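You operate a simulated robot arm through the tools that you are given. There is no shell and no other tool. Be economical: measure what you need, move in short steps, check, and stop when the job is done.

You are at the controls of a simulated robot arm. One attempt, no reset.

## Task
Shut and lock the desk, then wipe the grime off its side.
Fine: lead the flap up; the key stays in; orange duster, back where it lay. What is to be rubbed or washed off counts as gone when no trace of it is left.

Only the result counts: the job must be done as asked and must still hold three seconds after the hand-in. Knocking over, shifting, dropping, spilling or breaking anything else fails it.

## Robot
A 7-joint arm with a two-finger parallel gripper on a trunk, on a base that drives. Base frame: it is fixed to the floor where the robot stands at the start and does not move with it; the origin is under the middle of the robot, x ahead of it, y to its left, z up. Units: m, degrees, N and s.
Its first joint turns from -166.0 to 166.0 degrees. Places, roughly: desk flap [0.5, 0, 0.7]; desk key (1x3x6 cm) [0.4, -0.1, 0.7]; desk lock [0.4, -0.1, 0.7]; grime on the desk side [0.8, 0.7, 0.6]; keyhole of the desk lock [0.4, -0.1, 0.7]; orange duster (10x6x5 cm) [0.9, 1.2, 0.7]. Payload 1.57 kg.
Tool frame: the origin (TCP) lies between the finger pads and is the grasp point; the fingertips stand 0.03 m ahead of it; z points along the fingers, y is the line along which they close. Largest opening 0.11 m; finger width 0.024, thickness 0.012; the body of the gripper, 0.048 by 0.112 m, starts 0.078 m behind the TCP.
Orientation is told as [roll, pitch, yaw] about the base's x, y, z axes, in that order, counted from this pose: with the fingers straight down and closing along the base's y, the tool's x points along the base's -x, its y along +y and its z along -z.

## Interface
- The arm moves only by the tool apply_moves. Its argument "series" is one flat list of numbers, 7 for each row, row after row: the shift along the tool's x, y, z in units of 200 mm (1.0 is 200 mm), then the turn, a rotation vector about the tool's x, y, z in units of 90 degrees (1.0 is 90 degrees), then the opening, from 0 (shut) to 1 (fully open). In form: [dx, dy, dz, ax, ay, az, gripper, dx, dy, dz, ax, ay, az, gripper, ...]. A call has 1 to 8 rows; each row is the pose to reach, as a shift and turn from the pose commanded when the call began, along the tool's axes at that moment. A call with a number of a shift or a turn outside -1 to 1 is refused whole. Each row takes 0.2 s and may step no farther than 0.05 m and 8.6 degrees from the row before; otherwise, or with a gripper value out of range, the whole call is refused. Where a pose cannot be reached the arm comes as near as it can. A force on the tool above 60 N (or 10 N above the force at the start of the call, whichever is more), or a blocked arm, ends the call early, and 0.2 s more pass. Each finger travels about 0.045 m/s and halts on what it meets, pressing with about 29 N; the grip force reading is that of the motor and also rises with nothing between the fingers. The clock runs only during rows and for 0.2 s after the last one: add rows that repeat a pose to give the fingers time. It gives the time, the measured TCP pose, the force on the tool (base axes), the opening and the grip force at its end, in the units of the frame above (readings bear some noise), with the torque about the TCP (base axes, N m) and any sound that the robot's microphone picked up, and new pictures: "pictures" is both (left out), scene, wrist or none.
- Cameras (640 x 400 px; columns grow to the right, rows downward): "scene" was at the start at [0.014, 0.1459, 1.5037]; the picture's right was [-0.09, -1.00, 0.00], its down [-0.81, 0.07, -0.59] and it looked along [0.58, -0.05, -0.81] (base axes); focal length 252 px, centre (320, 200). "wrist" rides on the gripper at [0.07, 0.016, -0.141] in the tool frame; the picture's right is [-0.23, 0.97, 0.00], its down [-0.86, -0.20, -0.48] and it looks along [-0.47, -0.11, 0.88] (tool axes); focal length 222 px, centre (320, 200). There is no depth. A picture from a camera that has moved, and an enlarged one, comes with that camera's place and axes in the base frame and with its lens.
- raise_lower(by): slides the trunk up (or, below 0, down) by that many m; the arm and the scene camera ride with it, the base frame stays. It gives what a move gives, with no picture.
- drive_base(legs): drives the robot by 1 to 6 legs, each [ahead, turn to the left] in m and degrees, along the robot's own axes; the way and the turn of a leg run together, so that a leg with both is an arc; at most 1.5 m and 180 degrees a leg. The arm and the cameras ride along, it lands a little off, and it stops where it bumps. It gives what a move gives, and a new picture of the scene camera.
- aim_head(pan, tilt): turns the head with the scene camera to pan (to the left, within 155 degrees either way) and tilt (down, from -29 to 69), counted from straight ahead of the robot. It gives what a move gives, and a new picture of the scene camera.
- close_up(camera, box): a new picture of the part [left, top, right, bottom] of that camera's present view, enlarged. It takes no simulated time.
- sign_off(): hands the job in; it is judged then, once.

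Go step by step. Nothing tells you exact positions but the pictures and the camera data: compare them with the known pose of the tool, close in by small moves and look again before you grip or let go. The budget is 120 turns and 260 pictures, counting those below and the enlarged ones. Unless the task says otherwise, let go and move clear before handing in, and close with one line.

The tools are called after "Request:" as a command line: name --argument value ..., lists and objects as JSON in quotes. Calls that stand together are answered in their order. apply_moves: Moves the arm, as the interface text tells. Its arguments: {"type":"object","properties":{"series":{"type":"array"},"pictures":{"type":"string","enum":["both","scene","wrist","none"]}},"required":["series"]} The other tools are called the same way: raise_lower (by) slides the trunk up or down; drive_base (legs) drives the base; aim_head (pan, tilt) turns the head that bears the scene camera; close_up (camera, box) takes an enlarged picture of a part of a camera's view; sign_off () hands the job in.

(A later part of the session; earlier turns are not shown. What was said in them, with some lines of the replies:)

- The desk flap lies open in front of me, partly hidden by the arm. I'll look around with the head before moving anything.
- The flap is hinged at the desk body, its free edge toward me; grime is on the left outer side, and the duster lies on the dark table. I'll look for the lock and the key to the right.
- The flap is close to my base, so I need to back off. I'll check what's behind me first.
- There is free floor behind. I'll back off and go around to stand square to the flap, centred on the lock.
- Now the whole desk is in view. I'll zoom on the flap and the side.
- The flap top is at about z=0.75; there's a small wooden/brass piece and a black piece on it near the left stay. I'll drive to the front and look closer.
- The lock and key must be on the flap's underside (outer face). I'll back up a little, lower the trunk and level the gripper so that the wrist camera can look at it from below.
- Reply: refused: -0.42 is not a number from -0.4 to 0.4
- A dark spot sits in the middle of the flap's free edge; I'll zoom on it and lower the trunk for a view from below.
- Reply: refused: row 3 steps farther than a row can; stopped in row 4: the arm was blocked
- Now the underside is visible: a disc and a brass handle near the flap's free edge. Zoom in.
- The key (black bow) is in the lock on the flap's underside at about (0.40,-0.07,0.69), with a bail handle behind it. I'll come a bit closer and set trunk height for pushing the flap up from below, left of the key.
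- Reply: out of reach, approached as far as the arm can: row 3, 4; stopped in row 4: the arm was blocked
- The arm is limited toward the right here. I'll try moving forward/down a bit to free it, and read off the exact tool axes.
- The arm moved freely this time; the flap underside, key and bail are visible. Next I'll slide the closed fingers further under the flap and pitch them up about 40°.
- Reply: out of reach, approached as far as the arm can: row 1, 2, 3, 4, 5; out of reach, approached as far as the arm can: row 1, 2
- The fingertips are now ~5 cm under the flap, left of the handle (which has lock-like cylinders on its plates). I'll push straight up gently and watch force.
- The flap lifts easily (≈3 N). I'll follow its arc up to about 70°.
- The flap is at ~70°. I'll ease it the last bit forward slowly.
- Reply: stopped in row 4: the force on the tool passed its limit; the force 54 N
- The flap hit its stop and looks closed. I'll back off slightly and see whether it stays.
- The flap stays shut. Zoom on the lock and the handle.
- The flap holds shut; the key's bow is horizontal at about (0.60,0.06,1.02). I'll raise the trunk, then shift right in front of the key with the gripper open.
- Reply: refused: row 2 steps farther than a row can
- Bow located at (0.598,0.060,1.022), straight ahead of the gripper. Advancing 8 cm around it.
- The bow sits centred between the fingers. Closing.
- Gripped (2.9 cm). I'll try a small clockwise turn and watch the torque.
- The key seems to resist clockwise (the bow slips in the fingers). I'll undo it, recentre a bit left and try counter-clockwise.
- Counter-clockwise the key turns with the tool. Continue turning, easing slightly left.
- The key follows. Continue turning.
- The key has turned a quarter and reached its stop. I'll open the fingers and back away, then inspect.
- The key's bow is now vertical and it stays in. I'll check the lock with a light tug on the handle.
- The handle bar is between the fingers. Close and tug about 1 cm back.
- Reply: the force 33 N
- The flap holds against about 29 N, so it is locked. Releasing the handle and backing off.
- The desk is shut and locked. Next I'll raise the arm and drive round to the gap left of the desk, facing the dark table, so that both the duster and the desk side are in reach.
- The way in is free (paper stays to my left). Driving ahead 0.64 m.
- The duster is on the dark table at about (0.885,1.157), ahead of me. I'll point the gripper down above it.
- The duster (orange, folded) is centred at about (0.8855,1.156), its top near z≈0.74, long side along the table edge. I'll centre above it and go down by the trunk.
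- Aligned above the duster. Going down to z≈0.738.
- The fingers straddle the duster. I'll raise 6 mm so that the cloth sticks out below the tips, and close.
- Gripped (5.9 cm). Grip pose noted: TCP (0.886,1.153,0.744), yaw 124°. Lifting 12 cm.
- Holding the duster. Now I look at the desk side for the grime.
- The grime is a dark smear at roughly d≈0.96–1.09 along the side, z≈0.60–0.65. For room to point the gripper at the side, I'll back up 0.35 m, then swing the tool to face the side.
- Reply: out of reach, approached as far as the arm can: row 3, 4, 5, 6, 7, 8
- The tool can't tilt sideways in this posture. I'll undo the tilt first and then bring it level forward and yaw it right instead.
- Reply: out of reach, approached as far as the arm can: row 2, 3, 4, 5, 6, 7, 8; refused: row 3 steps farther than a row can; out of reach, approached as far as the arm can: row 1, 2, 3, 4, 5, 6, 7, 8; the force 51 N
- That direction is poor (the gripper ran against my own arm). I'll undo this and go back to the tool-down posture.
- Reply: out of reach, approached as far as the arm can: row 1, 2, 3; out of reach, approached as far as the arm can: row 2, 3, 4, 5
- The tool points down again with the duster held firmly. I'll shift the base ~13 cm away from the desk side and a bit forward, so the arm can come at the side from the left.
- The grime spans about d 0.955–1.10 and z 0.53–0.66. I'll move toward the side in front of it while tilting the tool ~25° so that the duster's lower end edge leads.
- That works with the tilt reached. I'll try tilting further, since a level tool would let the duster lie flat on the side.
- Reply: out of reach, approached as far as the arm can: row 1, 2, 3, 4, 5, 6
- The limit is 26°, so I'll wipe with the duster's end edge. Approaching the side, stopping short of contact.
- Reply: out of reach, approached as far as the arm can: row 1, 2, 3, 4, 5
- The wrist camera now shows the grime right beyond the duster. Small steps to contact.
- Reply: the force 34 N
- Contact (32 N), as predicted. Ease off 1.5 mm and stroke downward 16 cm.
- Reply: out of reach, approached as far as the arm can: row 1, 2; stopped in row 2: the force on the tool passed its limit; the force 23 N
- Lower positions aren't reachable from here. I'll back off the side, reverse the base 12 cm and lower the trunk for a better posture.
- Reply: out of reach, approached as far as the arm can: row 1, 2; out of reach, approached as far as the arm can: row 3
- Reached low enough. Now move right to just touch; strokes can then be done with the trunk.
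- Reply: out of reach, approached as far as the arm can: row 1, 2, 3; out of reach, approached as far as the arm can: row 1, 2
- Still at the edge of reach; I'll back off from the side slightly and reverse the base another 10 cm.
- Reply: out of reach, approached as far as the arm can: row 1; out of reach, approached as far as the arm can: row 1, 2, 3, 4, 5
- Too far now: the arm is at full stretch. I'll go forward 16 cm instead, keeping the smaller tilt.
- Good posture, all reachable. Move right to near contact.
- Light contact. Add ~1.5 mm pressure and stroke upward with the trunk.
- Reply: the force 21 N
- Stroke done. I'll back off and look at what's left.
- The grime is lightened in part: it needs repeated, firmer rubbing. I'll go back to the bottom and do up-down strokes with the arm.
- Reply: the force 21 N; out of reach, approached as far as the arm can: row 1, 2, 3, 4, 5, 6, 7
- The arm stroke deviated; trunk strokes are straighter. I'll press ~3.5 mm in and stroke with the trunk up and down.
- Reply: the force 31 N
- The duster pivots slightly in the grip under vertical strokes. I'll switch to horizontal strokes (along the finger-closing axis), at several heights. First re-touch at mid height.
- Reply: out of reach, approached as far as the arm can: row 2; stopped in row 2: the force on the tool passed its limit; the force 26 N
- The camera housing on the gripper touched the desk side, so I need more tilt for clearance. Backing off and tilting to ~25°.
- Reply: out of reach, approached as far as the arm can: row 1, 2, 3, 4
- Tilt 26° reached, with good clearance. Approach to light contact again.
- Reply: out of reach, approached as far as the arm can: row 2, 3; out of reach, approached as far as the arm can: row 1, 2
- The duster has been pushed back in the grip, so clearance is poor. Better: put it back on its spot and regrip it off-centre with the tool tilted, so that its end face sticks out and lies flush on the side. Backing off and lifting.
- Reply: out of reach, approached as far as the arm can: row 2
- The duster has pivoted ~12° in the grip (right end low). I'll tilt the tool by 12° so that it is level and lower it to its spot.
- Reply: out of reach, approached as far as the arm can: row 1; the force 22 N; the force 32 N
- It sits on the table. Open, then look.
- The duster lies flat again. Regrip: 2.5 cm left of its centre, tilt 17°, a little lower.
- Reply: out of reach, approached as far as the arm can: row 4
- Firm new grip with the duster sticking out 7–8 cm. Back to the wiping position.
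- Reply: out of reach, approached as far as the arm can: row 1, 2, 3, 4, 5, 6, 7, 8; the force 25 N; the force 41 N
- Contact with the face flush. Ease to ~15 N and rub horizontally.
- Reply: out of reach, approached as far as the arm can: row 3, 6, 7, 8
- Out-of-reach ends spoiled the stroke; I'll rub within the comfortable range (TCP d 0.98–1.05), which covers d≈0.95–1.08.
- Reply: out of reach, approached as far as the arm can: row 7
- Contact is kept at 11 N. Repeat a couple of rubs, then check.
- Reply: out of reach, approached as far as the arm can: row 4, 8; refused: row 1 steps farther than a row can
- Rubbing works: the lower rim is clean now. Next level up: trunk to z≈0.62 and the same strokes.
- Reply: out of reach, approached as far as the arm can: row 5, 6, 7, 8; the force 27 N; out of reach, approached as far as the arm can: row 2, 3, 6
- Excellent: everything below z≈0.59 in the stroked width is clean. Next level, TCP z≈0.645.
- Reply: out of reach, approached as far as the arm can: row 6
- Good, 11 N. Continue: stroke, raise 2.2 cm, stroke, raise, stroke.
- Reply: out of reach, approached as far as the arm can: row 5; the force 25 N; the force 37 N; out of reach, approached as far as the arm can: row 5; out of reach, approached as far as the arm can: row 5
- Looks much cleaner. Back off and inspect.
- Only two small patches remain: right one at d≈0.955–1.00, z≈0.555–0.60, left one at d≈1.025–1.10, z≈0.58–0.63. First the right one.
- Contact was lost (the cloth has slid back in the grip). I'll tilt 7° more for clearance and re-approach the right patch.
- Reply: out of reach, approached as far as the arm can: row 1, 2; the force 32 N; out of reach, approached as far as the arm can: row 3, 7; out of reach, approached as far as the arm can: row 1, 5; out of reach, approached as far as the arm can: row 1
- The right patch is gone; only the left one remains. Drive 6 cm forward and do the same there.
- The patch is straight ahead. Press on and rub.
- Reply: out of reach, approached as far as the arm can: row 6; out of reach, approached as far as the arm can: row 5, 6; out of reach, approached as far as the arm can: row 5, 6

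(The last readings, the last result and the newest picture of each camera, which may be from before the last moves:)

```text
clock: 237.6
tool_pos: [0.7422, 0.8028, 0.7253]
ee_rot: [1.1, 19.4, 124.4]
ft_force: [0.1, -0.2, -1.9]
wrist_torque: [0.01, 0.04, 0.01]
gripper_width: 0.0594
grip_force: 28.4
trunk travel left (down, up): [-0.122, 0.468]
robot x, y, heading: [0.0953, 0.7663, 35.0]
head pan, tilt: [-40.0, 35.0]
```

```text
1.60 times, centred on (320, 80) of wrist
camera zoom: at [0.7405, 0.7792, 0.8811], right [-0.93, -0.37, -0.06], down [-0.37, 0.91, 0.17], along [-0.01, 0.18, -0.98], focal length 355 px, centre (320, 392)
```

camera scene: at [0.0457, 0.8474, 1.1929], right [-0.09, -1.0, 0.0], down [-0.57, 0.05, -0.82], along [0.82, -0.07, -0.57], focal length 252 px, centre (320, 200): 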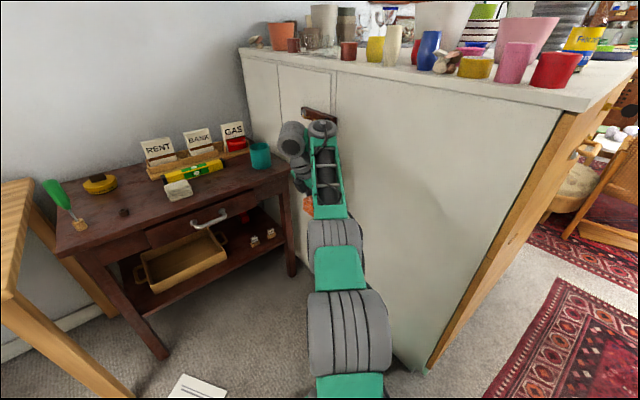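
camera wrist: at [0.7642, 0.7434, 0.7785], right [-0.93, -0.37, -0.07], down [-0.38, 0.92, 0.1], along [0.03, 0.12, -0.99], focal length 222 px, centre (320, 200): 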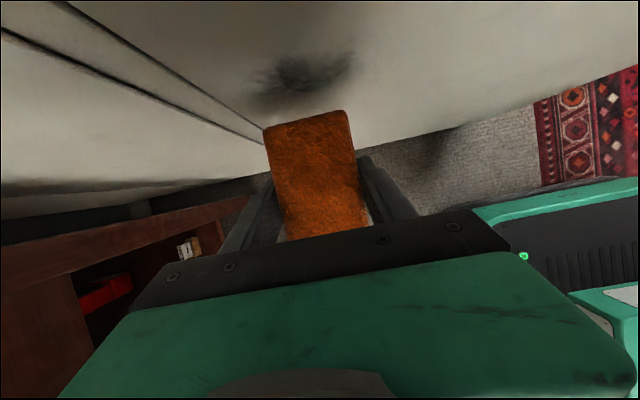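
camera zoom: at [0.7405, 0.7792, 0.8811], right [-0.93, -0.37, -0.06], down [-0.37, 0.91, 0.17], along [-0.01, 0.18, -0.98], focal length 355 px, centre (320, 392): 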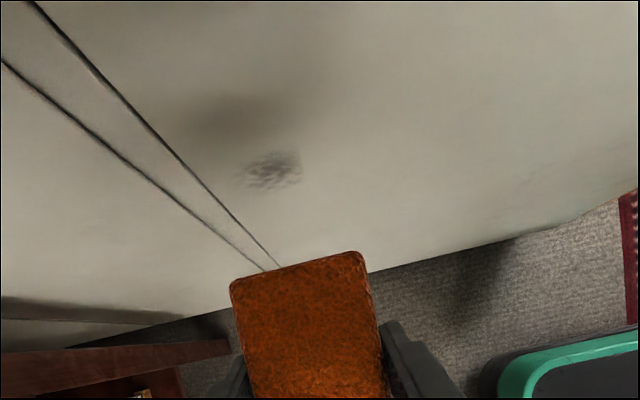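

Nearly done: a small rest at d≈1.053–1.10, z≈0.595–0.635. Another 4.5 cm forward and rub again.

Request:
drive_base --legs '[[0.045, 0]]'

Request:
raise_lower --by -0.09

Request:
apply_moves --series '[0.1, 0.05, 0.04, 0, 0.02, 0, 0, 0.2, 0.1, 0.075, 0, 0.04, 0, 0, 0.3, 0.13, 0.115, 0, 0.04, 0, 0, 0.36, 0.13, 0.14, 0, 0.04, 0, 0]' --pictures "wrist"

```text
clock: 238.5
tool_pos: [0.7807, 0.826, 0.725]
ee_rot: [0.9, 19.3, 124.2]
ft_force: [-0.6, 0.4, -0.2]
wrist_torque: [0.03, 0.0, 0.03]
gripper_width: 0.059
grip_force: 29.0
trunk travel left (down, up): [-0.122, 0.468]
robot x, y, heading: [0.133, 0.79, 34.9]
head pan, tilt: [-40.0, 35.0]
camera scene: at [0.0833, 0.8733, 1.2029], right [-0.09, -1.0, 0.0], down [-0.57, 0.05, -0.82], along [0.82, -0.07, -0.57], focal length 252 px, centre (320, 200)
```

scene: 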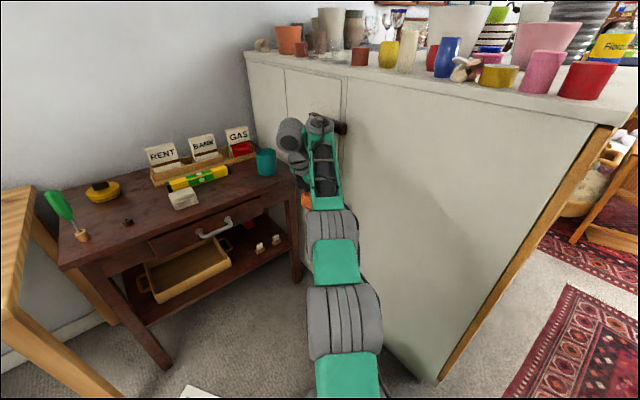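

```text
clock: 239.8
tool_pos: [0.78, 0.8257, 0.636]
ee_rot: [1.1, 19.4, 124.3]
ft_force: [-0.4, -0.3, -0.6]
wrist_torque: [-0.01, -0.02, -0.04]
gripper_width: 0.0593
grip_force: 28.8
trunk travel left (down, up): [-0.032, 0.558]
robot x, y, heading: [0.1351, 0.7912, 34.7]
head pan, tilt: [-40.0, 35.0]
```

```text
clock: 240.8
tool_pos: [0.803, 0.7514, 0.6315]
ee_rot: [0.9, 22.9, 124.6]
ft_force: [-27.9, 23.2, -0.2]
wrist_torque: [-0.01, 0.12, -0.23]
gripper_width: 0.0594
grip_force: 29.2
out of reach, approached as far as the arm can: row 2
trunk travel left (down, up): [-0.032, 0.558]
robot x, y, heading: [0.1309, 0.7925, 35.2]
head pan, tilt: [-40.0, 35.0]
camera wrist: at [0.7946, 0.7358, 0.7892], right [-0.92, -0.38, -0.07], down [-0.38, 0.92, 0.11], along [0.03, 0.13, -0.99], focal length 222 px, centre (320, 200)
```

wrist: 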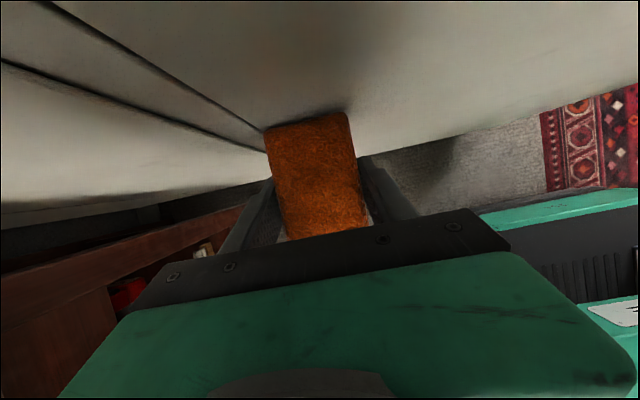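

Request:
apply_moves --series '[-0.008, 0.05, -0.003, 0, 0, 0, 0, -0.008, 0.11, -0.003, 0, 0, 0, 0, -0.007, 0.03, -0.003, 0, 0, 0, 0, -0.006, -0.06, -0.002, 0, 0, 0, 0, -0.007, 0.03, -0.003, 0, 0, 0, 0, -0.008, 0.11, -0.003, 0, 0, 0, 0, -0.007, 0.03, -0.003, 0, 0, 0, 0, -0.006, 0, -0.002, 0, 0, 0, 0]' --pictures "none"

Request:
raise_lower --by 0.016

Request:
apply_moves --series '[0.004, 0.05, 0.001, 0, 0, 0, 0, 0.004, 0.11, 0.001, 0, 0, 0, 0, 0.005, 0.03, 0.002, 0, 0, 0, 0, 0.006, -0.06, 0.002, 0, 0, 0, 0, 0.005, 0.03, 0.002, 0, 0, 0, 0, 0.004, 0.11, 0.001, 0, 0, 0, 0, 0.005, 0.03, 0.002, 0, 0, 0, 0, 0.006, 0, 0.002, 0, 0, 0, 0]' --pictures "none"

Request:
raise_lower --by 0.016

Request:
apply_moves --series '[0.004, 0.05, 0.001, 0, 0, 0, 0, 0.004, 0.11, 0.001, 0, 0, 0, 0, 0.005, 0.03, 0.002, 0, 0, 0, 0, 0.006, -0.06, 0.002, 0, 0, 0, 0, 0.005, 0.03, 0.002, 0, 0, 0, 0, 0.004, 0.11, 0.001, 0, 0, 0, 0, 0.005, 0.03, 0.002, 0, 0, 0, 0, 0.006, 0, 0.002, 0, 0, 0, 0]' --pictures "none"

Request:
apply_moves --series '[-0.2, 0, -0.085, 0, 0, 0, 0, -0.36, 0, -0.15, 0, -0.04, 0, 0]' --pictures "none"

Request:
raise_lower --by 0.06

Request:
close_up --camera "wrist" --box '[120, 0, 520, 160]'

```text
clock: 242.6
tool_pos: [0.8012, 0.7475, 0.6319]
ee_rot: [1.0, 23.0, 124.3]
ft_force: [0.6, 0.0, -1.7]
wrist_torque: [-0.02, 0.01, -0.03]
gripper_width: 0.0596
grip_force: 28.8
out of reach, approached as far as the arm can: row 1, 2, 6
trunk travel left (down, up): [-0.032, 0.558]
robot x, y, heading: [0.1341, 0.7923, 34.9]
head pan, tilt: [-40.0, 35.0]
```

```text
clock: 243.2
tool_pos: [0.8001, 0.7474, 0.6481]
ee_rot: [1.1, 22.9, 124.4]
ft_force: [-0.5, 0.0, -1.1]
wrist_torque: [-0.02, 0.04, 0.0]
gripper_width: 0.0595
grip_force: 28.8
trunk travel left (down, up): [-0.048, 0.542]
robot x, y, heading: [0.135, 0.787, 34.9]
head pan, tilt: [-40.0, 35.0]
```

```text
clock: 245.0
tool_pos: [0.8028, 0.7439, 0.6476]
ee_rot: [1.1, 22.9, 124.2]
ft_force: [-0.5, -0.3, 0.0]
wrist_torque: [-0.01, 0.0, 0.0]
gripper_width: 0.0595
grip_force: 29.2
out of reach, approached as far as the arm can: row 1, 2, 6
trunk travel left (down, up): [-0.048, 0.542]
robot x, y, heading: [0.1358, 0.7906, 34.8]
head pan, tilt: [-40.0, 35.0]
```

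```text
clock: 245.6
tool_pos: [0.8031, 0.7458, 0.6649]
ee_rot: [0.9, 22.9, 124.2]
ft_force: [0.1, -0.3, -0.8]
wrist_torque: [0.01, -0.02, 0.01]
gripper_width: 0.0597
grip_force: 29.4
trunk travel left (down, up): [-0.064, 0.526]
robot x, y, heading: [0.1335, 0.7958, 34.4]
head pan, tilt: [-40.0, 35.0]
```

```text
clock: 247.4
tool_pos: [0.802, 0.7442, 0.6654]
ee_rot: [1.0, 22.9, 124.2]
ft_force: [1.3, 0.4, -0.8]
wrist_torque: [0.01, 0.03, -0.01]
gripper_width: 0.0595
grip_force: 29.1
out of reach, approached as far as the arm can: row 1, 2, 6
trunk travel left (down, up): [-0.064, 0.526]
robot x, y, heading: [0.1319, 0.7887, 34.7]
head pan, tilt: [-40.0, 35.0]
```

```text
clock: 248.0
tool_pos: [0.7599, 0.812, 0.6621]
ee_rot: [1.1, 19.1, 124.2]
ft_force: [0.0, 0.8, -0.7]
wrist_torque: [0.03, -0.01, -0.01]
gripper_width: 0.0593
grip_force: 29.0
out of reach, approached as far as the arm can: row 1
trunk travel left (down, up): [-0.064, 0.526]
robot x, y, heading: [0.1325, 0.7922, 34.8]
head pan, tilt: [-40.0, 35.0]
```

```text
clock: 249.0
tool_pos: [0.7604, 0.8113, 0.7224]
ee_rot: [1.1, 19.2, 124.2]
ft_force: [0.0, 0.1, -0.7]
wrist_torque: [0.0, 0.0, 0.02]
gripper_width: 0.0592
grip_force: 29.0
trunk travel left (down, up): [-0.124, 0.466]
robot x, y, heading: [0.1314, 0.7945, 34.9]
head pan, tilt: [-40.0, 35.0]
```

```text
1.60 times, centred on (320, 80) of wrist
camera zoom: at [0.7588, 0.7879, 0.8789], right [-0.93, -0.36, -0.06], down [-0.37, 0.91, 0.17], along [-0.01, 0.18, -0.98], focal length 355 px, centre (320, 392)
```

zoom: 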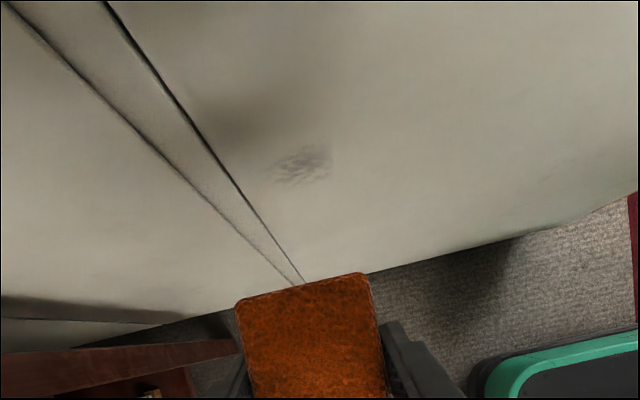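

Fainter but not gone; contact faded again. Re-approach with checks, pressing to ~12 N, strokes toward the far side.

Request:
raise_lower --by -0.078

Request:
apply_moves --series '[0.1, 0, 0.04, 0, 0.02, 0, 0, 0.2, 0, 0.078, 0, 0.04, 0, 0, 0.3, 0, 0.117, 0, 0.04, 0, 0, 0.35, 0, 0.136, 0, 0.04, 0, 0]' --pictures "none"

Request:
apply_moves --series '[0.015, 0, 0.006, 0, 0, 0, 0]' --pictures "none"

```text
clock: 250.2
tool_pos: [0.7608, 0.8125, 0.6445]
ee_rot: [1.1, 19.2, 124.2]
ft_force: [-0.8, -0.5, -0.5]
wrist_torque: [0.02, 0.01, 0.01]
gripper_width: 0.0595
grip_force: 28.9
trunk travel left (down, up): [-0.046, 0.544]
robot x, y, heading: [0.13, 0.7894, 35.0]
head pan, tilt: [-40.0, 35.0]
```

```text
clock: 251.2
tool_pos: [0.8015, 0.748, 0.6425]
ee_rot: [1.1, 22.8, 124.3]
ft_force: [-1.0, 0.3, 0.5]
wrist_torque: [-0.01, 0.0, 0.03]
gripper_width: 0.0592
grip_force: 28.3
out of reach, approached as far as the arm can: row 1, 2
trunk travel left (down, up): [-0.046, 0.544]
robot x, y, heading: [0.1302, 0.7897, 34.8]
head pan, tilt: [-40.0, 35.0]
```

```text
clock: 251.6
tool_pos: [0.8025, 0.7458, 0.6438]
ee_rot: [1.1, 22.8, 124.2]
ft_force: [0.3, -0.6, -1.0]
wrist_torque: [0.01, -0.01, 0.0]
gripper_width: 0.0593
grip_force: 29.1
trunk travel left (down, up): [-0.046, 0.544]
robot x, y, heading: [0.1292, 0.7942, 34.7]
head pan, tilt: [-40.0, 35.0]
5 turns are left
```

Few turns are left, so I batch: press in gradually with several rub series around the last patch, then back off and look.

Request:
apply_moves --series '[0.015, 0, 0.006, 0, 0, 0, 0, 0.022, -0.03, 0.009, 0, 0, 0, 0, 0.022, -0.1, 0.009, 0, 0, 0, 0, 0.024, -0.03, 0.01, 0, 0, 0, 0, 0.026, 0.02, 0.011, 0, 0, 0, 0, 0.028, -0.05, 0.012, 0, 0, 0, 0, 0.028, -0.11, 0.012, 0, 0, 0, 0, 0.028, 0, 0.012, 0, 0, 0, 0]' --pictures "none"

Request:
apply_moves --series '[0.008, 0, 0.003, 0, 0, 0, 0, 0.01, -0.06, 0.004, 0, 0, 0, 0, 0.012, -0.12, 0.005, 0, 0, 0, 0, 0.012, -0.03, 0.005, 0, 0, 0, 0, 0.013, 0.03, 0.005, 0, 0, 0, 0, 0.013, -0.05, 0.005, 0, 0, 0, 0, 0.013, -0.11, 0.005, 0, 0, 0, 0, 0.012, 0, 0.005, 0, 0, 0, 0]' --pictures "none"

Request:
raise_lower --by 0.014

Request:
apply_moves --series '[0.006, 0, 0.002, 0, 0, 0, 0, 0.008, -0.06, 0.003, 0, 0, 0, 0, 0.008, -0.12, 0.003, 0, 0, 0, 0, 0.009, -0.03, 0.004, 0, 0, 0, 0, 0.01, 0.03, 0.004, 0, 0, 0, 0, 0.01, -0.05, 0.004, 0, 0, 0, 0, 0.01, -0.11, 0.004, 0, 0, 0, 0, 0.01, 0, 0.004, 0, 0, 0, 0]' --pictures "none"

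Request:
raise_lower --by -0.028

Request:
apply_moves --series '[0.004, 0, 0.002, 0, 0, 0, 0, 0.006, -0.06, 0.003, 0, 0, 0, 0, 0.006, -0.12, 0.003, 0, 0, 0, 0, 0.006, -0.03, 0.003, 0, 0, 0, 0, 0.007, 0.03, 0.003, 0, 0, 0, 0, 0.007, -0.05, 0.003, 0, 0, 0, 0, 0.007, -0.11, 0.003, 0, 0, 0, 0, 0.007, 0, 0.003, 0, 0, 0, 0]' --pictures "none"

Request:
apply_moves --series '[-0.2, 0, -0.085, 0, 0, 0, 0, -0.38, 0, -0.16, 0, -0.04, 0, 0]' --pictures "none"

Request:
raise_lower --by 0.09

Request:
close_up --camera "wrist" --box '[120, 0, 520, 160]'

```text
clock: 252.3
tool_pos: [0.812, 0.7478, 0.6416]
ee_rot: [1.6, 22.7, 124.3]
ft_force: [-3.9, 7.7, 0.1]
wrist_torque: [-0.07, -0.06, 0.33]
gripper_width: 0.0594
grip_force: 28.9
trunk travel left (down, up): [-0.046, 0.544]
robot x, y, heading: [0.135, 0.7909, 35.1]
head pan, tilt: [-40.0, 35.0]
stopped in row 3: the force on the tool passed its limit (the readings are from after the stop); the commanded pose is now the measured one
```

```text
clock: 254.1
tool_pos: [0.8145, 0.7425, 0.64]
ee_rot: [1.5, 22.9, 124.0]
ft_force: [-1.7, 3.9, 1.2]
wrist_torque: [-0.08, -0.09, 0.11]
gripper_width: 0.0595
grip_force: 28.7
out of reach, approached as far as the arm can: row 3
trunk travel left (down, up): [-0.046, 0.544]
robot x, y, heading: [0.1291, 0.7929, 34.8]
head pan, tilt: [-40.0, 35.0]
```

```text
clock: 254.7
tool_pos: [0.8134, 0.7428, 0.6535]
ee_rot: [1.6, 22.9, 124.2]
ft_force: [-1.1, -0.7, -0.7]
wrist_torque: [0.05, 0.01, 0.01]
gripper_width: 0.0596
grip_force: 28.6
trunk travel left (down, up): [-0.06, 0.53]
robot x, y, heading: [0.1286, 0.7944, 34.9]
head pan, tilt: [-40.0, 35.0]
```

```text
clock: 256.5
tool_pos: [0.8172, 0.7443, 0.6536]
ee_rot: [1.5, 22.8, 124.3]
ft_force: [-4.6, 27.2, -1.0]
wrist_torque: [-0.14, -0.03, 0.83]
gripper_width: 0.0595
grip_force: 29.3
out of reach, approached as far as the arm can: row 3, 7
trunk travel left (down, up): [-0.06, 0.53]
robot x, y, heading: [0.128, 0.7919, 35.2]
head pan, tilt: [-40.0, 35.0]
```

```text
clock: 257.2
tool_pos: [0.8169, 0.7435, 0.6262]
ee_rot: [1.6, 22.8, 124.1]
ft_force: [-20.0, 30.8, 10.8]
wrist_torque: [-0.05, -0.35, 0.58]
gripper_width: 0.0594
grip_force: 29.4
trunk travel left (down, up): [-0.032, 0.558]
robot x, y, heading: [0.1266, 0.7934, 34.9]
head pan, tilt: [-40.0, 35.0]
```

```text
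clock: 259.0
tool_pos: [0.8162, 0.7413, 0.6253]
ee_rot: [1.7, 22.7, 124.1]
ft_force: [0.3, -0.8, -0.9]
wrist_torque: [-0.02, 0.0, -0.02]
gripper_width: 0.0595
grip_force: 28.6
out of reach, approached as far as the arm can: row 3, 7
trunk travel left (down, up): [-0.032, 0.558]
robot x, y, heading: [0.1327, 0.7908, 35.1]
head pan, tilt: [-40.0, 35.0]
```

```text
clock: 259.6
tool_pos: [0.7709, 0.8113, 0.6243]
ee_rot: [1.6, 19.0, 124.0]
ft_force: [-0.9, -0.7, -0.5]
wrist_torque: [-0.02, 0.04, 0.01]
gripper_width: 0.0593
grip_force: 28.8
trunk travel left (down, up): [-0.032, 0.558]
robot x, y, heading: [0.132, 0.795, 34.9]
head pan, tilt: [-40.0, 35.0]
```

```text
clock: 260.9
tool_pos: [0.7699, 0.8103, 0.7146]
ee_rot: [1.6, 19.1, 124.0]
ft_force: [-0.1, -0.6, -0.5]
wrist_torque: [0.0, -0.01, -0.02]
gripper_width: 0.0593
grip_force: 28.5
trunk travel left (down, up): [-0.122, 0.468]
robot x, y, heading: [0.1289, 0.7904, 34.8]
head pan, tilt: [-40.0, 35.0]
```

```text
1.60 times, centred on (320, 80) of wrist
camera zoom: at [0.7706, 0.7875, 0.8709], right [-0.93, -0.36, -0.05], down [-0.36, 0.92, 0.17], along [-0.02, 0.17, -0.98], focal length 355 px, centre (320, 392)
4 turns are left
```

zoom: 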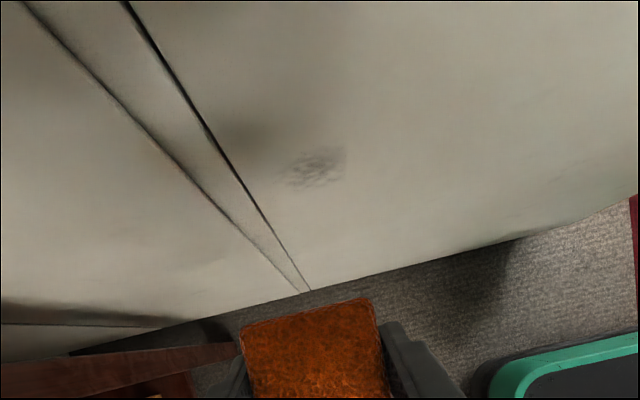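

A faint rest remains at d≈1.05–1.09, z≈0.60–0.63. One more batch, centred on it.

Request:
raise_lower --by -0.072

Request:
apply_moves --series '[0.1, 0.02, 0.039, 0, 0.02, 0, 0, 0.2, 0.04, 0.077, 0, 0.045, 0, 0, 0.3, 0.06, 0.116, 0, 0.045, 0, 0, 0.37, 0.06, 0.143, 0, 0.045, 0, 0, 0.39, 0.06, 0.151, 0, 0.045, 0, 0, 0.398, 0.06, 0.154, 0, 0.045, 0, 0]' --pictures "none"

Request:
apply_moves --series '[0.006, 0.04, 0.002, 0, 0, 0, 0, 0.008, 0.08, 0.003, 0, 0, 0, 0, 0.008, 0.03, 0.003, 0, 0, 0, 0, 0.009, -0.03, 0.003, 0, 0, 0, 0, 0.01, 0.03, 0.004, 0, 0, 0, 0, 0.01, 0.08, 0.004, 0, 0, 0, 0, 0.011, 0.02, 0.004, 0, 0, 0, 0, 0.012, -0.02, 0.005, 0, 0, 0, 0]' --pictures "none"

Request:
raise_lower --by 0.012

Request:
apply_moves --series '[0.003, 0.05, 0.001, 0, 0, 0, 0, 0.004, 0.1, 0.001, 0, 0, 0, 0, 0.005, 0.05, 0.002, 0, 0, 0, 0, 0.006, 0, 0.002, 0, 0, 0, 0, 0.007, 0.05, 0.003, 0, 0, 0, 0, 0.007, 0.1, 0.003, 0, 0, 0, 0, 0.008, 0.05, 0.003, 0, 0, 0, 0, 0.008, 0, 0.003, 0, 0, 0, 0]' --pictures "none"

Request:
raise_lower --by 0.012

Request:
apply_moves --series '[0.003, 0.05, 0.001, 0, 0, 0, 0, 0.004, 0.1, 0.001, 0, 0, 0, 0, 0.005, 0.05, 0.002, 0, 0, 0, 0, 0.006, 0, 0.002, 0, 0, 0, 0, 0.007, 0.05, 0.003, 0, 0, 0, 0, 0.007, 0.1, 0.003, 0, 0, 0, 0, 0.008, 0.05, 0.003, 0, 0, 0, 0, 0.008, 0, 0.003, 0, 0, 0, 0]' --pictures "none"

Request:
raise_lower --by -0.036

Request:
apply_moves --series '[0.003, 0.05, 0.001, 0, 0, 0, 0, 0.004, 0.1, 0.001, 0, 0, 0, 0, 0.005, 0.05, 0.002, 0, 0, 0, 0, 0.006, 0, 0.002, 0, 0, 0, 0, 0.007, 0.05, 0.003, 0, 0, 0, 0, 0.007, 0.1, 0.003, 0, 0, 0, 0, 0.008, 0.05, 0.003, 0, 0, 0, 0, 0.008, 0, 0.003, 0, 0, 0, 0]' --pictures "none"

Request:
apply_moves --series '[-0.2, 0, -0.085, 0, 0, 0, 0, -0.4, 0, -0.17, 0, -0.045, 0, 0]' --pictures "none"

Request:
raise_lower --by 0.084

Request:
close_up --camera "wrist" --box '[120, 0, 520, 250]'

```text
clock: 262.0
tool_pos: [0.7705, 0.8099, 0.6431]
ee_rot: [1.6, 19.1, 124.0]
ft_force: [0.3, -1.1, -1.4]
wrist_torque: [-0.05, -0.03, 0.02]
gripper_width: 0.0595
grip_force: 28.6
trunk travel left (down, up): [-0.05, 0.54]
robot x, y, heading: [0.1315, 0.7918, 34.9]
head pan, tilt: [-40.0, 35.0]
```

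```text
clock: 263.4
tool_pos: [0.8084, 0.7328, 0.64]
ee_rot: [1.6, 23.3, 124.1]
ft_force: [-1.1, 1.1, -0.7]
wrist_torque: [0.02, 0.05, 0.02]
gripper_width: 0.0594
grip_force: 29.4
out of reach, approached as far as the arm can: row 2, 3
trunk travel left (down, up): [-0.05, 0.54]
robot x, y, heading: [0.1258, 0.7937, 35.1]
head pan, tilt: [-40.0, 35.0]
```

```text
clock: 265.2
tool_pos: [0.8127, 0.7305, 0.639]
ee_rot: [1.8, 23.3, 124.1]
ft_force: [-6.3, 3.6, -1.2]
wrist_torque: [-0.06, -0.06, 0.08]
gripper_width: 0.0594
grip_force: 29.0
out of reach, approached as far as the arm can: row 2, 6
trunk travel left (down, up): [-0.05, 0.54]
robot x, y, heading: [0.1318, 0.7915, 35.0]
head pan, tilt: [-40.0, 35.0]
```

```text
clock: 265.8
tool_pos: [0.8153, 0.732, 0.6519]
ee_rot: [1.6, 23.2, 124.2]
ft_force: [-1.0, -0.4, 0.7]
wrist_torque: [0.0, 0.01, 0.01]
gripper_width: 0.0594
grip_force: 29.5
trunk travel left (down, up): [-0.062, 0.528]
robot x, y, heading: [0.1295, 0.7928, 34.7]
head pan, tilt: [-40.0, 35.0]
```

```text
clock: 267.6
tool_pos: [0.8129, 0.7289, 0.6512]
ee_rot: [1.7, 23.3, 124.1]
ft_force: [-31.3, 19.3, 0.4]
wrist_torque: [0.07, 0.17, 0.13]
gripper_width: 0.0594
grip_force: 29.0
out of reach, approached as far as the arm can: row 2, 6
trunk travel left (down, up): [-0.062, 0.528]
robot x, y, heading: [0.1307, 0.7887, 34.9]
head pan, tilt: [-40.0, 35.0]
```

```text
clock: 268.2
tool_pos: [0.8144, 0.7313, 0.6634]
ee_rot: [1.6, 23.3, 124.1]
ft_force: [-7.8, 8.9, -3.1]
wrist_torque: [-0.03, 0.03, 0.27]
gripper_width: 0.0595
grip_force: 29.2
trunk travel left (down, up): [-0.074, 0.516]
robot x, y, heading: [0.1342, 0.7922, 34.9]
head pan, tilt: [-40.0, 35.0]
```

```text
clock: 270.0
tool_pos: [0.8141, 0.7282, 0.6635]
ee_rot: [1.7, 23.4, 124.0]
ft_force: [-25.4, 14.8, 0.0]
wrist_torque: [0.04, 0.09, 0.36]
gripper_width: 0.0595
grip_force: 29.3
out of reach, approached as far as the arm can: row 2, 6
trunk travel left (down, up): [-0.074, 0.516]
robot x, y, heading: [0.1286, 0.7924, 34.5]
head pan, tilt: [-40.0, 35.0]
```

```text
clock: 270.8
tool_pos: [0.8152, 0.7304, 0.6263]
ee_rot: [1.7, 23.2, 124.1]
ft_force: [-0.6, 0.2, -0.5]
wrist_torque: [-0.02, -0.03, 0.0]
gripper_width: 0.0594
grip_force: 29.4
trunk travel left (down, up): [-0.038, 0.552]
robot x, y, heading: [0.1341, 0.793, 34.8]
head pan, tilt: [-40.0, 35.0]
```

```text
clock: 272.6
tool_pos: [0.8153, 0.7299, 0.6287]
ee_rot: [1.5, 23.4, 124.1]
ft_force: [-49.0, 28.6, -3.4]
wrist_torque: [-1.42, -3.1, -0.05]
gripper_width: 0.0595
grip_force: 29.8
out of reach, approached as far as the arm can: row 2, 6
trunk travel left (down, up): [-0.038, 0.552]
robot x, y, heading: [0.1318, 0.794, 35.2]
head pan, tilt: [-40.0, 35.0]
```

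```text
clock: 273.2
tool_pos: [0.7678, 0.8009, 0.6266]
ee_rot: [1.8, 19.0, 124.1]
ft_force: [-0.3, -0.5, -1.5]
wrist_torque: [0.01, -0.01, 0.01]
gripper_width: 0.0594
grip_force: 29.1
out of reach, approached as far as the arm can: row 1
trunk travel left (down, up): [-0.038, 0.552]
robot x, y, heading: [0.1295, 0.7903, 34.8]
head pan, tilt: [-40.0, 35.0]
```

```text
clock: 274.4
tool_pos: [0.7663, 0.8018, 0.7093]
ee_rot: [1.7, 19.0, 124.0]
ft_force: [-0.2, 0.2, -0.6]
wrist_torque: [-0.01, 0.0, 0.0]
gripper_width: 0.0595
grip_force: 28.8
trunk travel left (down, up): [-0.122, 0.468]
robot x, y, heading: [0.133, 0.7946, 34.8]
head pan, tilt: [-40.0, 35.0]
```

```text
1.60 times, centred on (320, 125) of wrist
camera zoom: at [0.7676, 0.778, 0.8666], right [-0.93, -0.36, -0.05], down [-0.36, 0.92, 0.17], along [-0.02, 0.17, -0.98], focal length 355 px, centre (320, 320)
3 turns are left
```

zoom: 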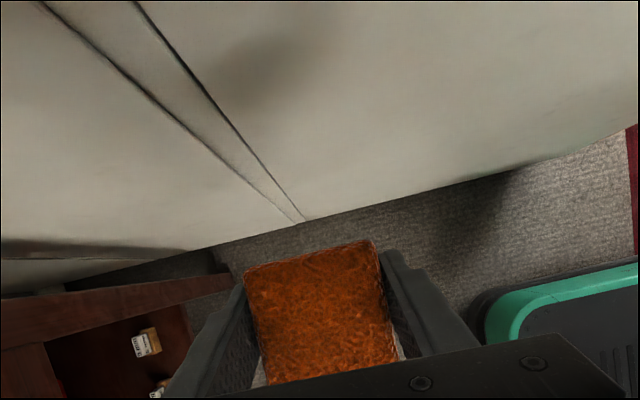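

The grime is gone. The duster has pivoted in the grip (its free end hangs down). I'll return it above its spot now: raise, drive in, position at TCP (0.872,1.178) and come down to just above the table.

Request:
raise_lower --by 0.25

Request:
drive_base --legs '[[0.155, 0]]'

Request:
apply_moves --series '[-0.15, -0.08, -0.051, 0, 0, 0, 0, -0.3, -0.17, -0.103, 0, 0, 0, 0, -0.45, -0.26, -0.155, 0, 0, 0, 0, -0.6, -0.35, -0.206, 0, 0, 0, 0]' --pictures "none"

Request:
apply_moves --series '[-0.15, -0.08, -0.051, 0, 0, 0, 0, -0.3, -0.17, -0.103, 0, 0, 0, 0, -0.45, -0.26, -0.155, 0, 0, 0, 0, -0.596, -0.35, -0.206, 0, 0, 0, 0]' --pictures "none"

Request:
raise_lower --by -0.14

Request:
close_up --camera "wrist" --box '[0, 0, 640, 400]'

Request:
aim_head --pan 5 --tilt 45

Request:
close_up --camera "scene" --box '[330, 100, 490, 220]'

```text
clock: 276.9
tool_pos: [0.7674, 0.8018, 0.9602]
ee_rot: [1.8, 19.1, 123.9]
ft_force: [-0.6, -0.3, -1.3]
wrist_torque: [0.01, -0.04, 0.01]
gripper_width: 0.0593
grip_force: 28.5
trunk travel left (down, up): [-0.372, 0.218]
robot x, y, heading: [0.129, 0.7942, 35.2]
head pan, tilt: [-40.0, 35.0]
```

```text
clock: 278.3
tool_pos: [0.8913, 0.8839, 0.9607]
ee_rot: [1.7, 19.0, 123.7]
ft_force: [0.6, 0.0, -0.8]
wrist_torque: [-0.02, -0.01, 0.03]
gripper_width: 0.0592
grip_force: 28.8
trunk travel left (down, up): [-0.372, 0.218]
robot x, y, heading: [0.2605, 0.8789, 34.7]
head pan, tilt: [-40.0, 35.0]
camera scene: at [0.2081, 0.9595, 1.4529], right [-0.09, -1.0, 0.0], down [-0.57, 0.05, -0.82], along [0.82, -0.07, -0.57], focal length 252 px, centre (320, 200)
```

scene: 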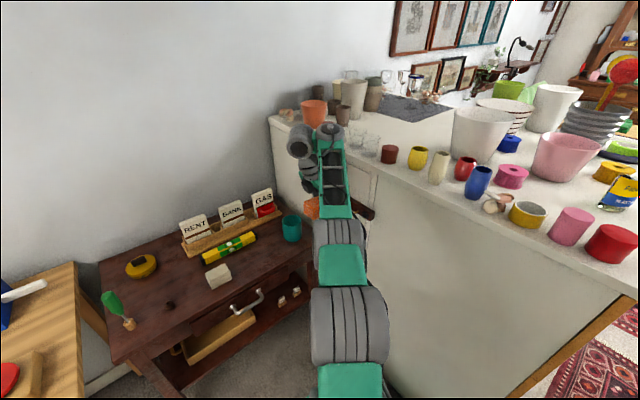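

```text
clock: 279.3
tool_pos: [0.8809, 1.0316, 0.9593]
ee_rot: [1.9, 19.0, 123.7]
ft_force: [-0.2, -0.1, -0.6]
wrist_torque: [0.01, -0.05, 0.02]
gripper_width: 0.0593
grip_force: 28.8
trunk travel left (down, up): [-0.372, 0.218]
robot x, y, heading: [0.2562, 0.8765, 34.9]
head pan, tilt: [-40.0, 35.0]
```

```text
clock: 280.3
tool_pos: [0.8715, 1.1735, 0.9561]
ee_rot: [1.9, 18.9, 123.8]
ft_force: [0.6, 0.0, -0.5]
wrist_torque: [0.0, 0.01, -0.03]
gripper_width: 0.0595
grip_force: 29.4
trunk travel left (down, up): [-0.372, 0.218]
robot x, y, heading: [0.256, 0.8785, 34.7]
head pan, tilt: [-40.0, 35.0]
```

```text
clock: 282.0
tool_pos: [0.8706, 1.1726, 0.8186]
ee_rot: [1.7, 19.0, 123.7]
ft_force: [0.3, -0.7, -1.1]
wrist_torque: [-0.03, -0.06, -0.02]
gripper_width: 0.0593
grip_force: 29.0
trunk travel left (down, up): [-0.232, 0.358]
robot x, y, heading: [0.2582, 0.879, 34.8]
head pan, tilt: [-40.0, 35.0]
```

```text
1.00 times, centred on (320, 200) of wrist
camera zoom: at [0.8717, 1.1503, 0.9738], right [-0.93, -0.35, -0.05], down [-0.36, 0.92, 0.17], along [-0.02, 0.17, -0.98], focal length 222 px, centre (320, 200)
```

zoom: 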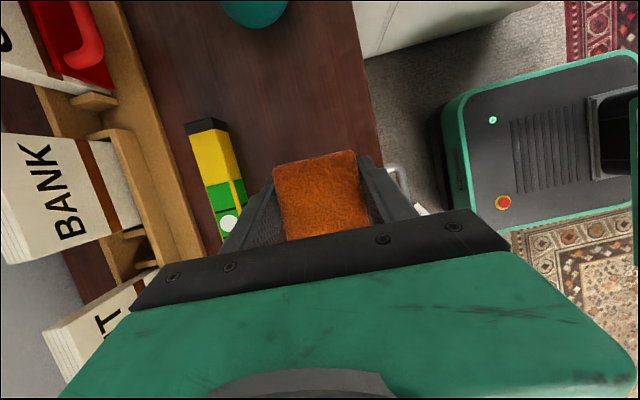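

```text
clock: 283.1
tool_pos: [0.8725, 1.1722, 0.8173]
ee_rot: [1.9, 19.1, 123.7]
ft_force: [0.4, 0.0, -0.6]
wrist_torque: [0.0, -0.01, -0.01]
gripper_width: 0.059
grip_force: 28.4
trunk travel left (down, up): [-0.232, 0.358]
robot x, y, heading: [0.2556, 0.8746, 34.9]
head pan, tilt: [5.0, 45.0]
camera scene: at [0.1829, 1.0195, 1.2981], right [0.64, -0.77, 0.0], down [-0.54, -0.45, -0.71], along [0.54, 0.45, -0.71], focal length 252 px, centre (320, 200)
```

scene: 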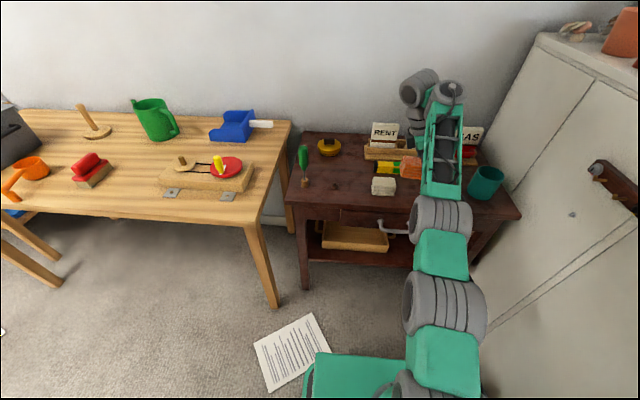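

```text
3.33 times, centred on (410, 160) of scene
camera zoom: at [0.1829, 1.0195, 1.2981], right [0.64, -0.77, 0.0], down [-0.54, -0.45, -0.71], along [0.54, 0.45, -0.71], focal length 842 px, centre (20, 333)
2 turns are left
```

zoom: 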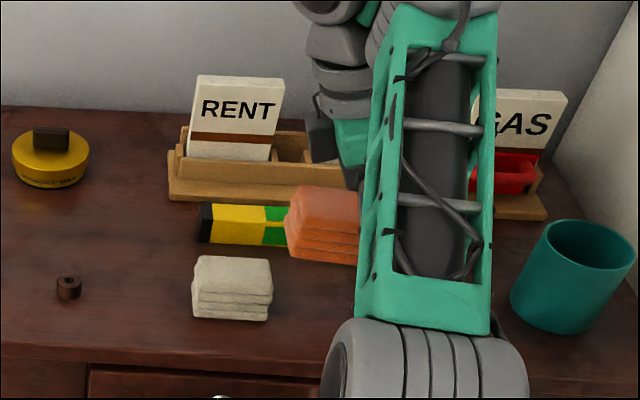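

The duster has slid, not swung: its centre is ~2.2 cm left of the TCP. I'll shift 4.5 cm right, lower to the table, open, and rise clear.

Request:
apply_moves --series '[0.07, 0, 0.024, 0, 0, 0, 0, 0.14, 0, 0.048, 0, 0, 0, 0, 0.213, 0, 0.073, 0, 0, 0, 0, 0.213, 0, 0.073, 0, 0, 0, 0]' --pictures "none"

Request:
raise_lower --by -0.07

Request:
raise_lower --by -0.011

Request:
apply_moves --series '[0, 0, 0, 0, 0, 0, 0.56, 0, 0, 0, 0, 0, 0, 0.6, 0, 0, 0, 0, 0, 0, 0.7, 0, 0, 0, 0, 0, 0, 0.85, 0, 0, 0, 0, 0, 0, 0.9, 0, 0, 0, 0, 0, 0, 0.9]' --pictures "none"

Request:
raise_lower --by 0.2

Request:
close_up --camera "wrist" --box '[0, 0, 640, 400]'

Request:
close_up --camera "scene" --box '[330, 100, 490, 220]'

```text
clock: 284.1
tool_pos: [0.8949, 1.1318, 0.8162]
ee_rot: [1.8, 19.0, 123.7]
ft_force: [-0.1, -0.2, 0.0]
wrist_torque: [-0.04, -0.02, -0.01]
gripper_width: 0.0591
grip_force: 29.1
out of reach, approached as far as the arm can: row 3, 4
trunk travel left (down, up): [-0.232, 0.358]
robot x, y, heading: [0.2552, 0.8747, 35.0]
head pan, tilt: [5.0, 45.0]
```

```text
clock: 285.2
tool_pos: [0.8952, 1.1334, 0.7464]
ee_rot: [1.8, 18.9, 123.6]
ft_force: [-1.0, 0.7, -0.7]
wrist_torque: [-0.04, 0.0, -0.01]
gripper_width: 0.0594
grip_force: 28.3
trunk travel left (down, up): [-0.162, 0.428]
robot x, y, heading: [0.258, 0.8768, 34.7]
head pan, tilt: [5.0, 45.0]
```

```text
clock: 285.8
tool_pos: [0.8943, 1.133, 0.7359]
ee_rot: [1.6, 19.0, 123.6]
ft_force: [1.5, 0.9, 7.7]
wrist_torque: [-0.05, -0.41, 0.03]
gripper_width: 0.0592
grip_force: 28.9
trunk travel left (down, up): [-0.151, 0.439]
robot x, y, heading: [0.2605, 0.8774, 34.7]
head pan, tilt: [5.0, 45.0]
```

```text
clock: 287.2
tool_pos: [0.894, 1.1325, 0.7348]
ee_rot: [1.8, 19.0, 123.6]
ft_force: [-0.9, 0.1, -0.3]
wrist_torque: [-0.02, 0.0, 0.02]
gripper_width: 0.0993
grip_force: 0.3
trunk travel left (down, up): [-0.151, 0.439]
robot x, y, heading: [0.2583, 0.8761, 34.9]
head pan, tilt: [5.0, 45.0]
```

```text
clock: 289.4
tool_pos: [0.894, 1.1331, 0.9348]
ee_rot: [1.8, 19.0, 123.7]
ft_force: [0.7, 1.0, 0.8]
wrist_torque: [0.01, 0.0, 0.0]
gripper_width: 0.0988
grip_force: 0.1
trunk travel left (down, up): [-0.351, 0.239]
robot x, y, heading: [0.2569, 0.8764, 34.9]
head pan, tilt: [5.0, 45.0]
```

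```text
1.00 times, centred on (320, 200) of wrist
camera zoom: at [0.8943, 1.1103, 1.0912], right [-0.93, -0.35, -0.05], down [-0.36, 0.92, 0.17], along [-0.02, 0.17, -0.98], focal length 222 px, centre (320, 200)
```

zoom: 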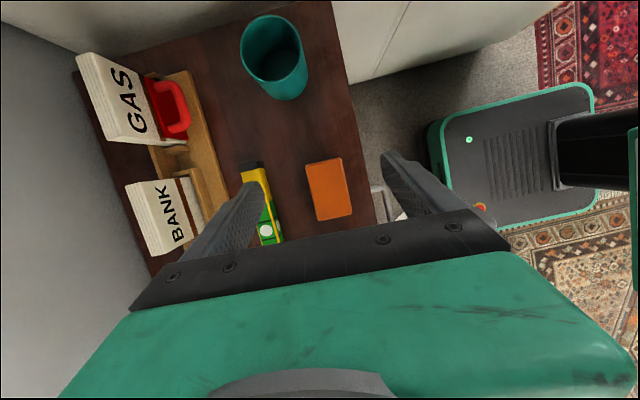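

```text
3.33 times, centred on (410, 160) of scene
camera zoom: at [0.1829, 1.0196, 1.417], right [0.64, -0.77, 0.0], down [-0.54, -0.45, -0.71], along [0.54, 0.45, -0.71], focal length 842 px, centre (20, 333)
1 turns are left
```

zoom: 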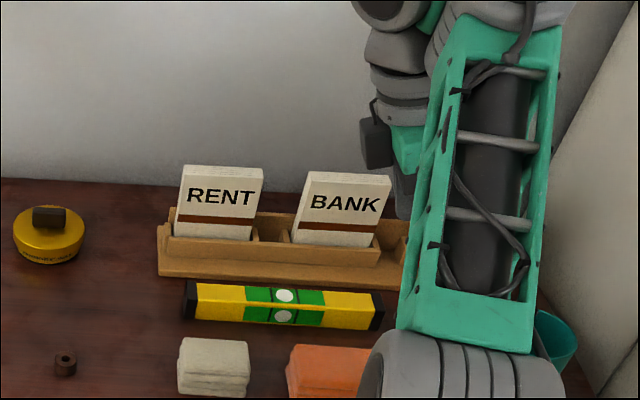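

The duster lies flat on the table about where it was, the gripper is clear of it, and I am handing in. The flap is shut and held against a 29 N tug, the key is still in the lock, and I saw no grime left on the desk side.

Request:
sign_off

```text
The job is handed in.
```

I shut and locked the desk, left the key in, wiped the grime off its side, and put the orange duster back within about a centimetre of where it lay.
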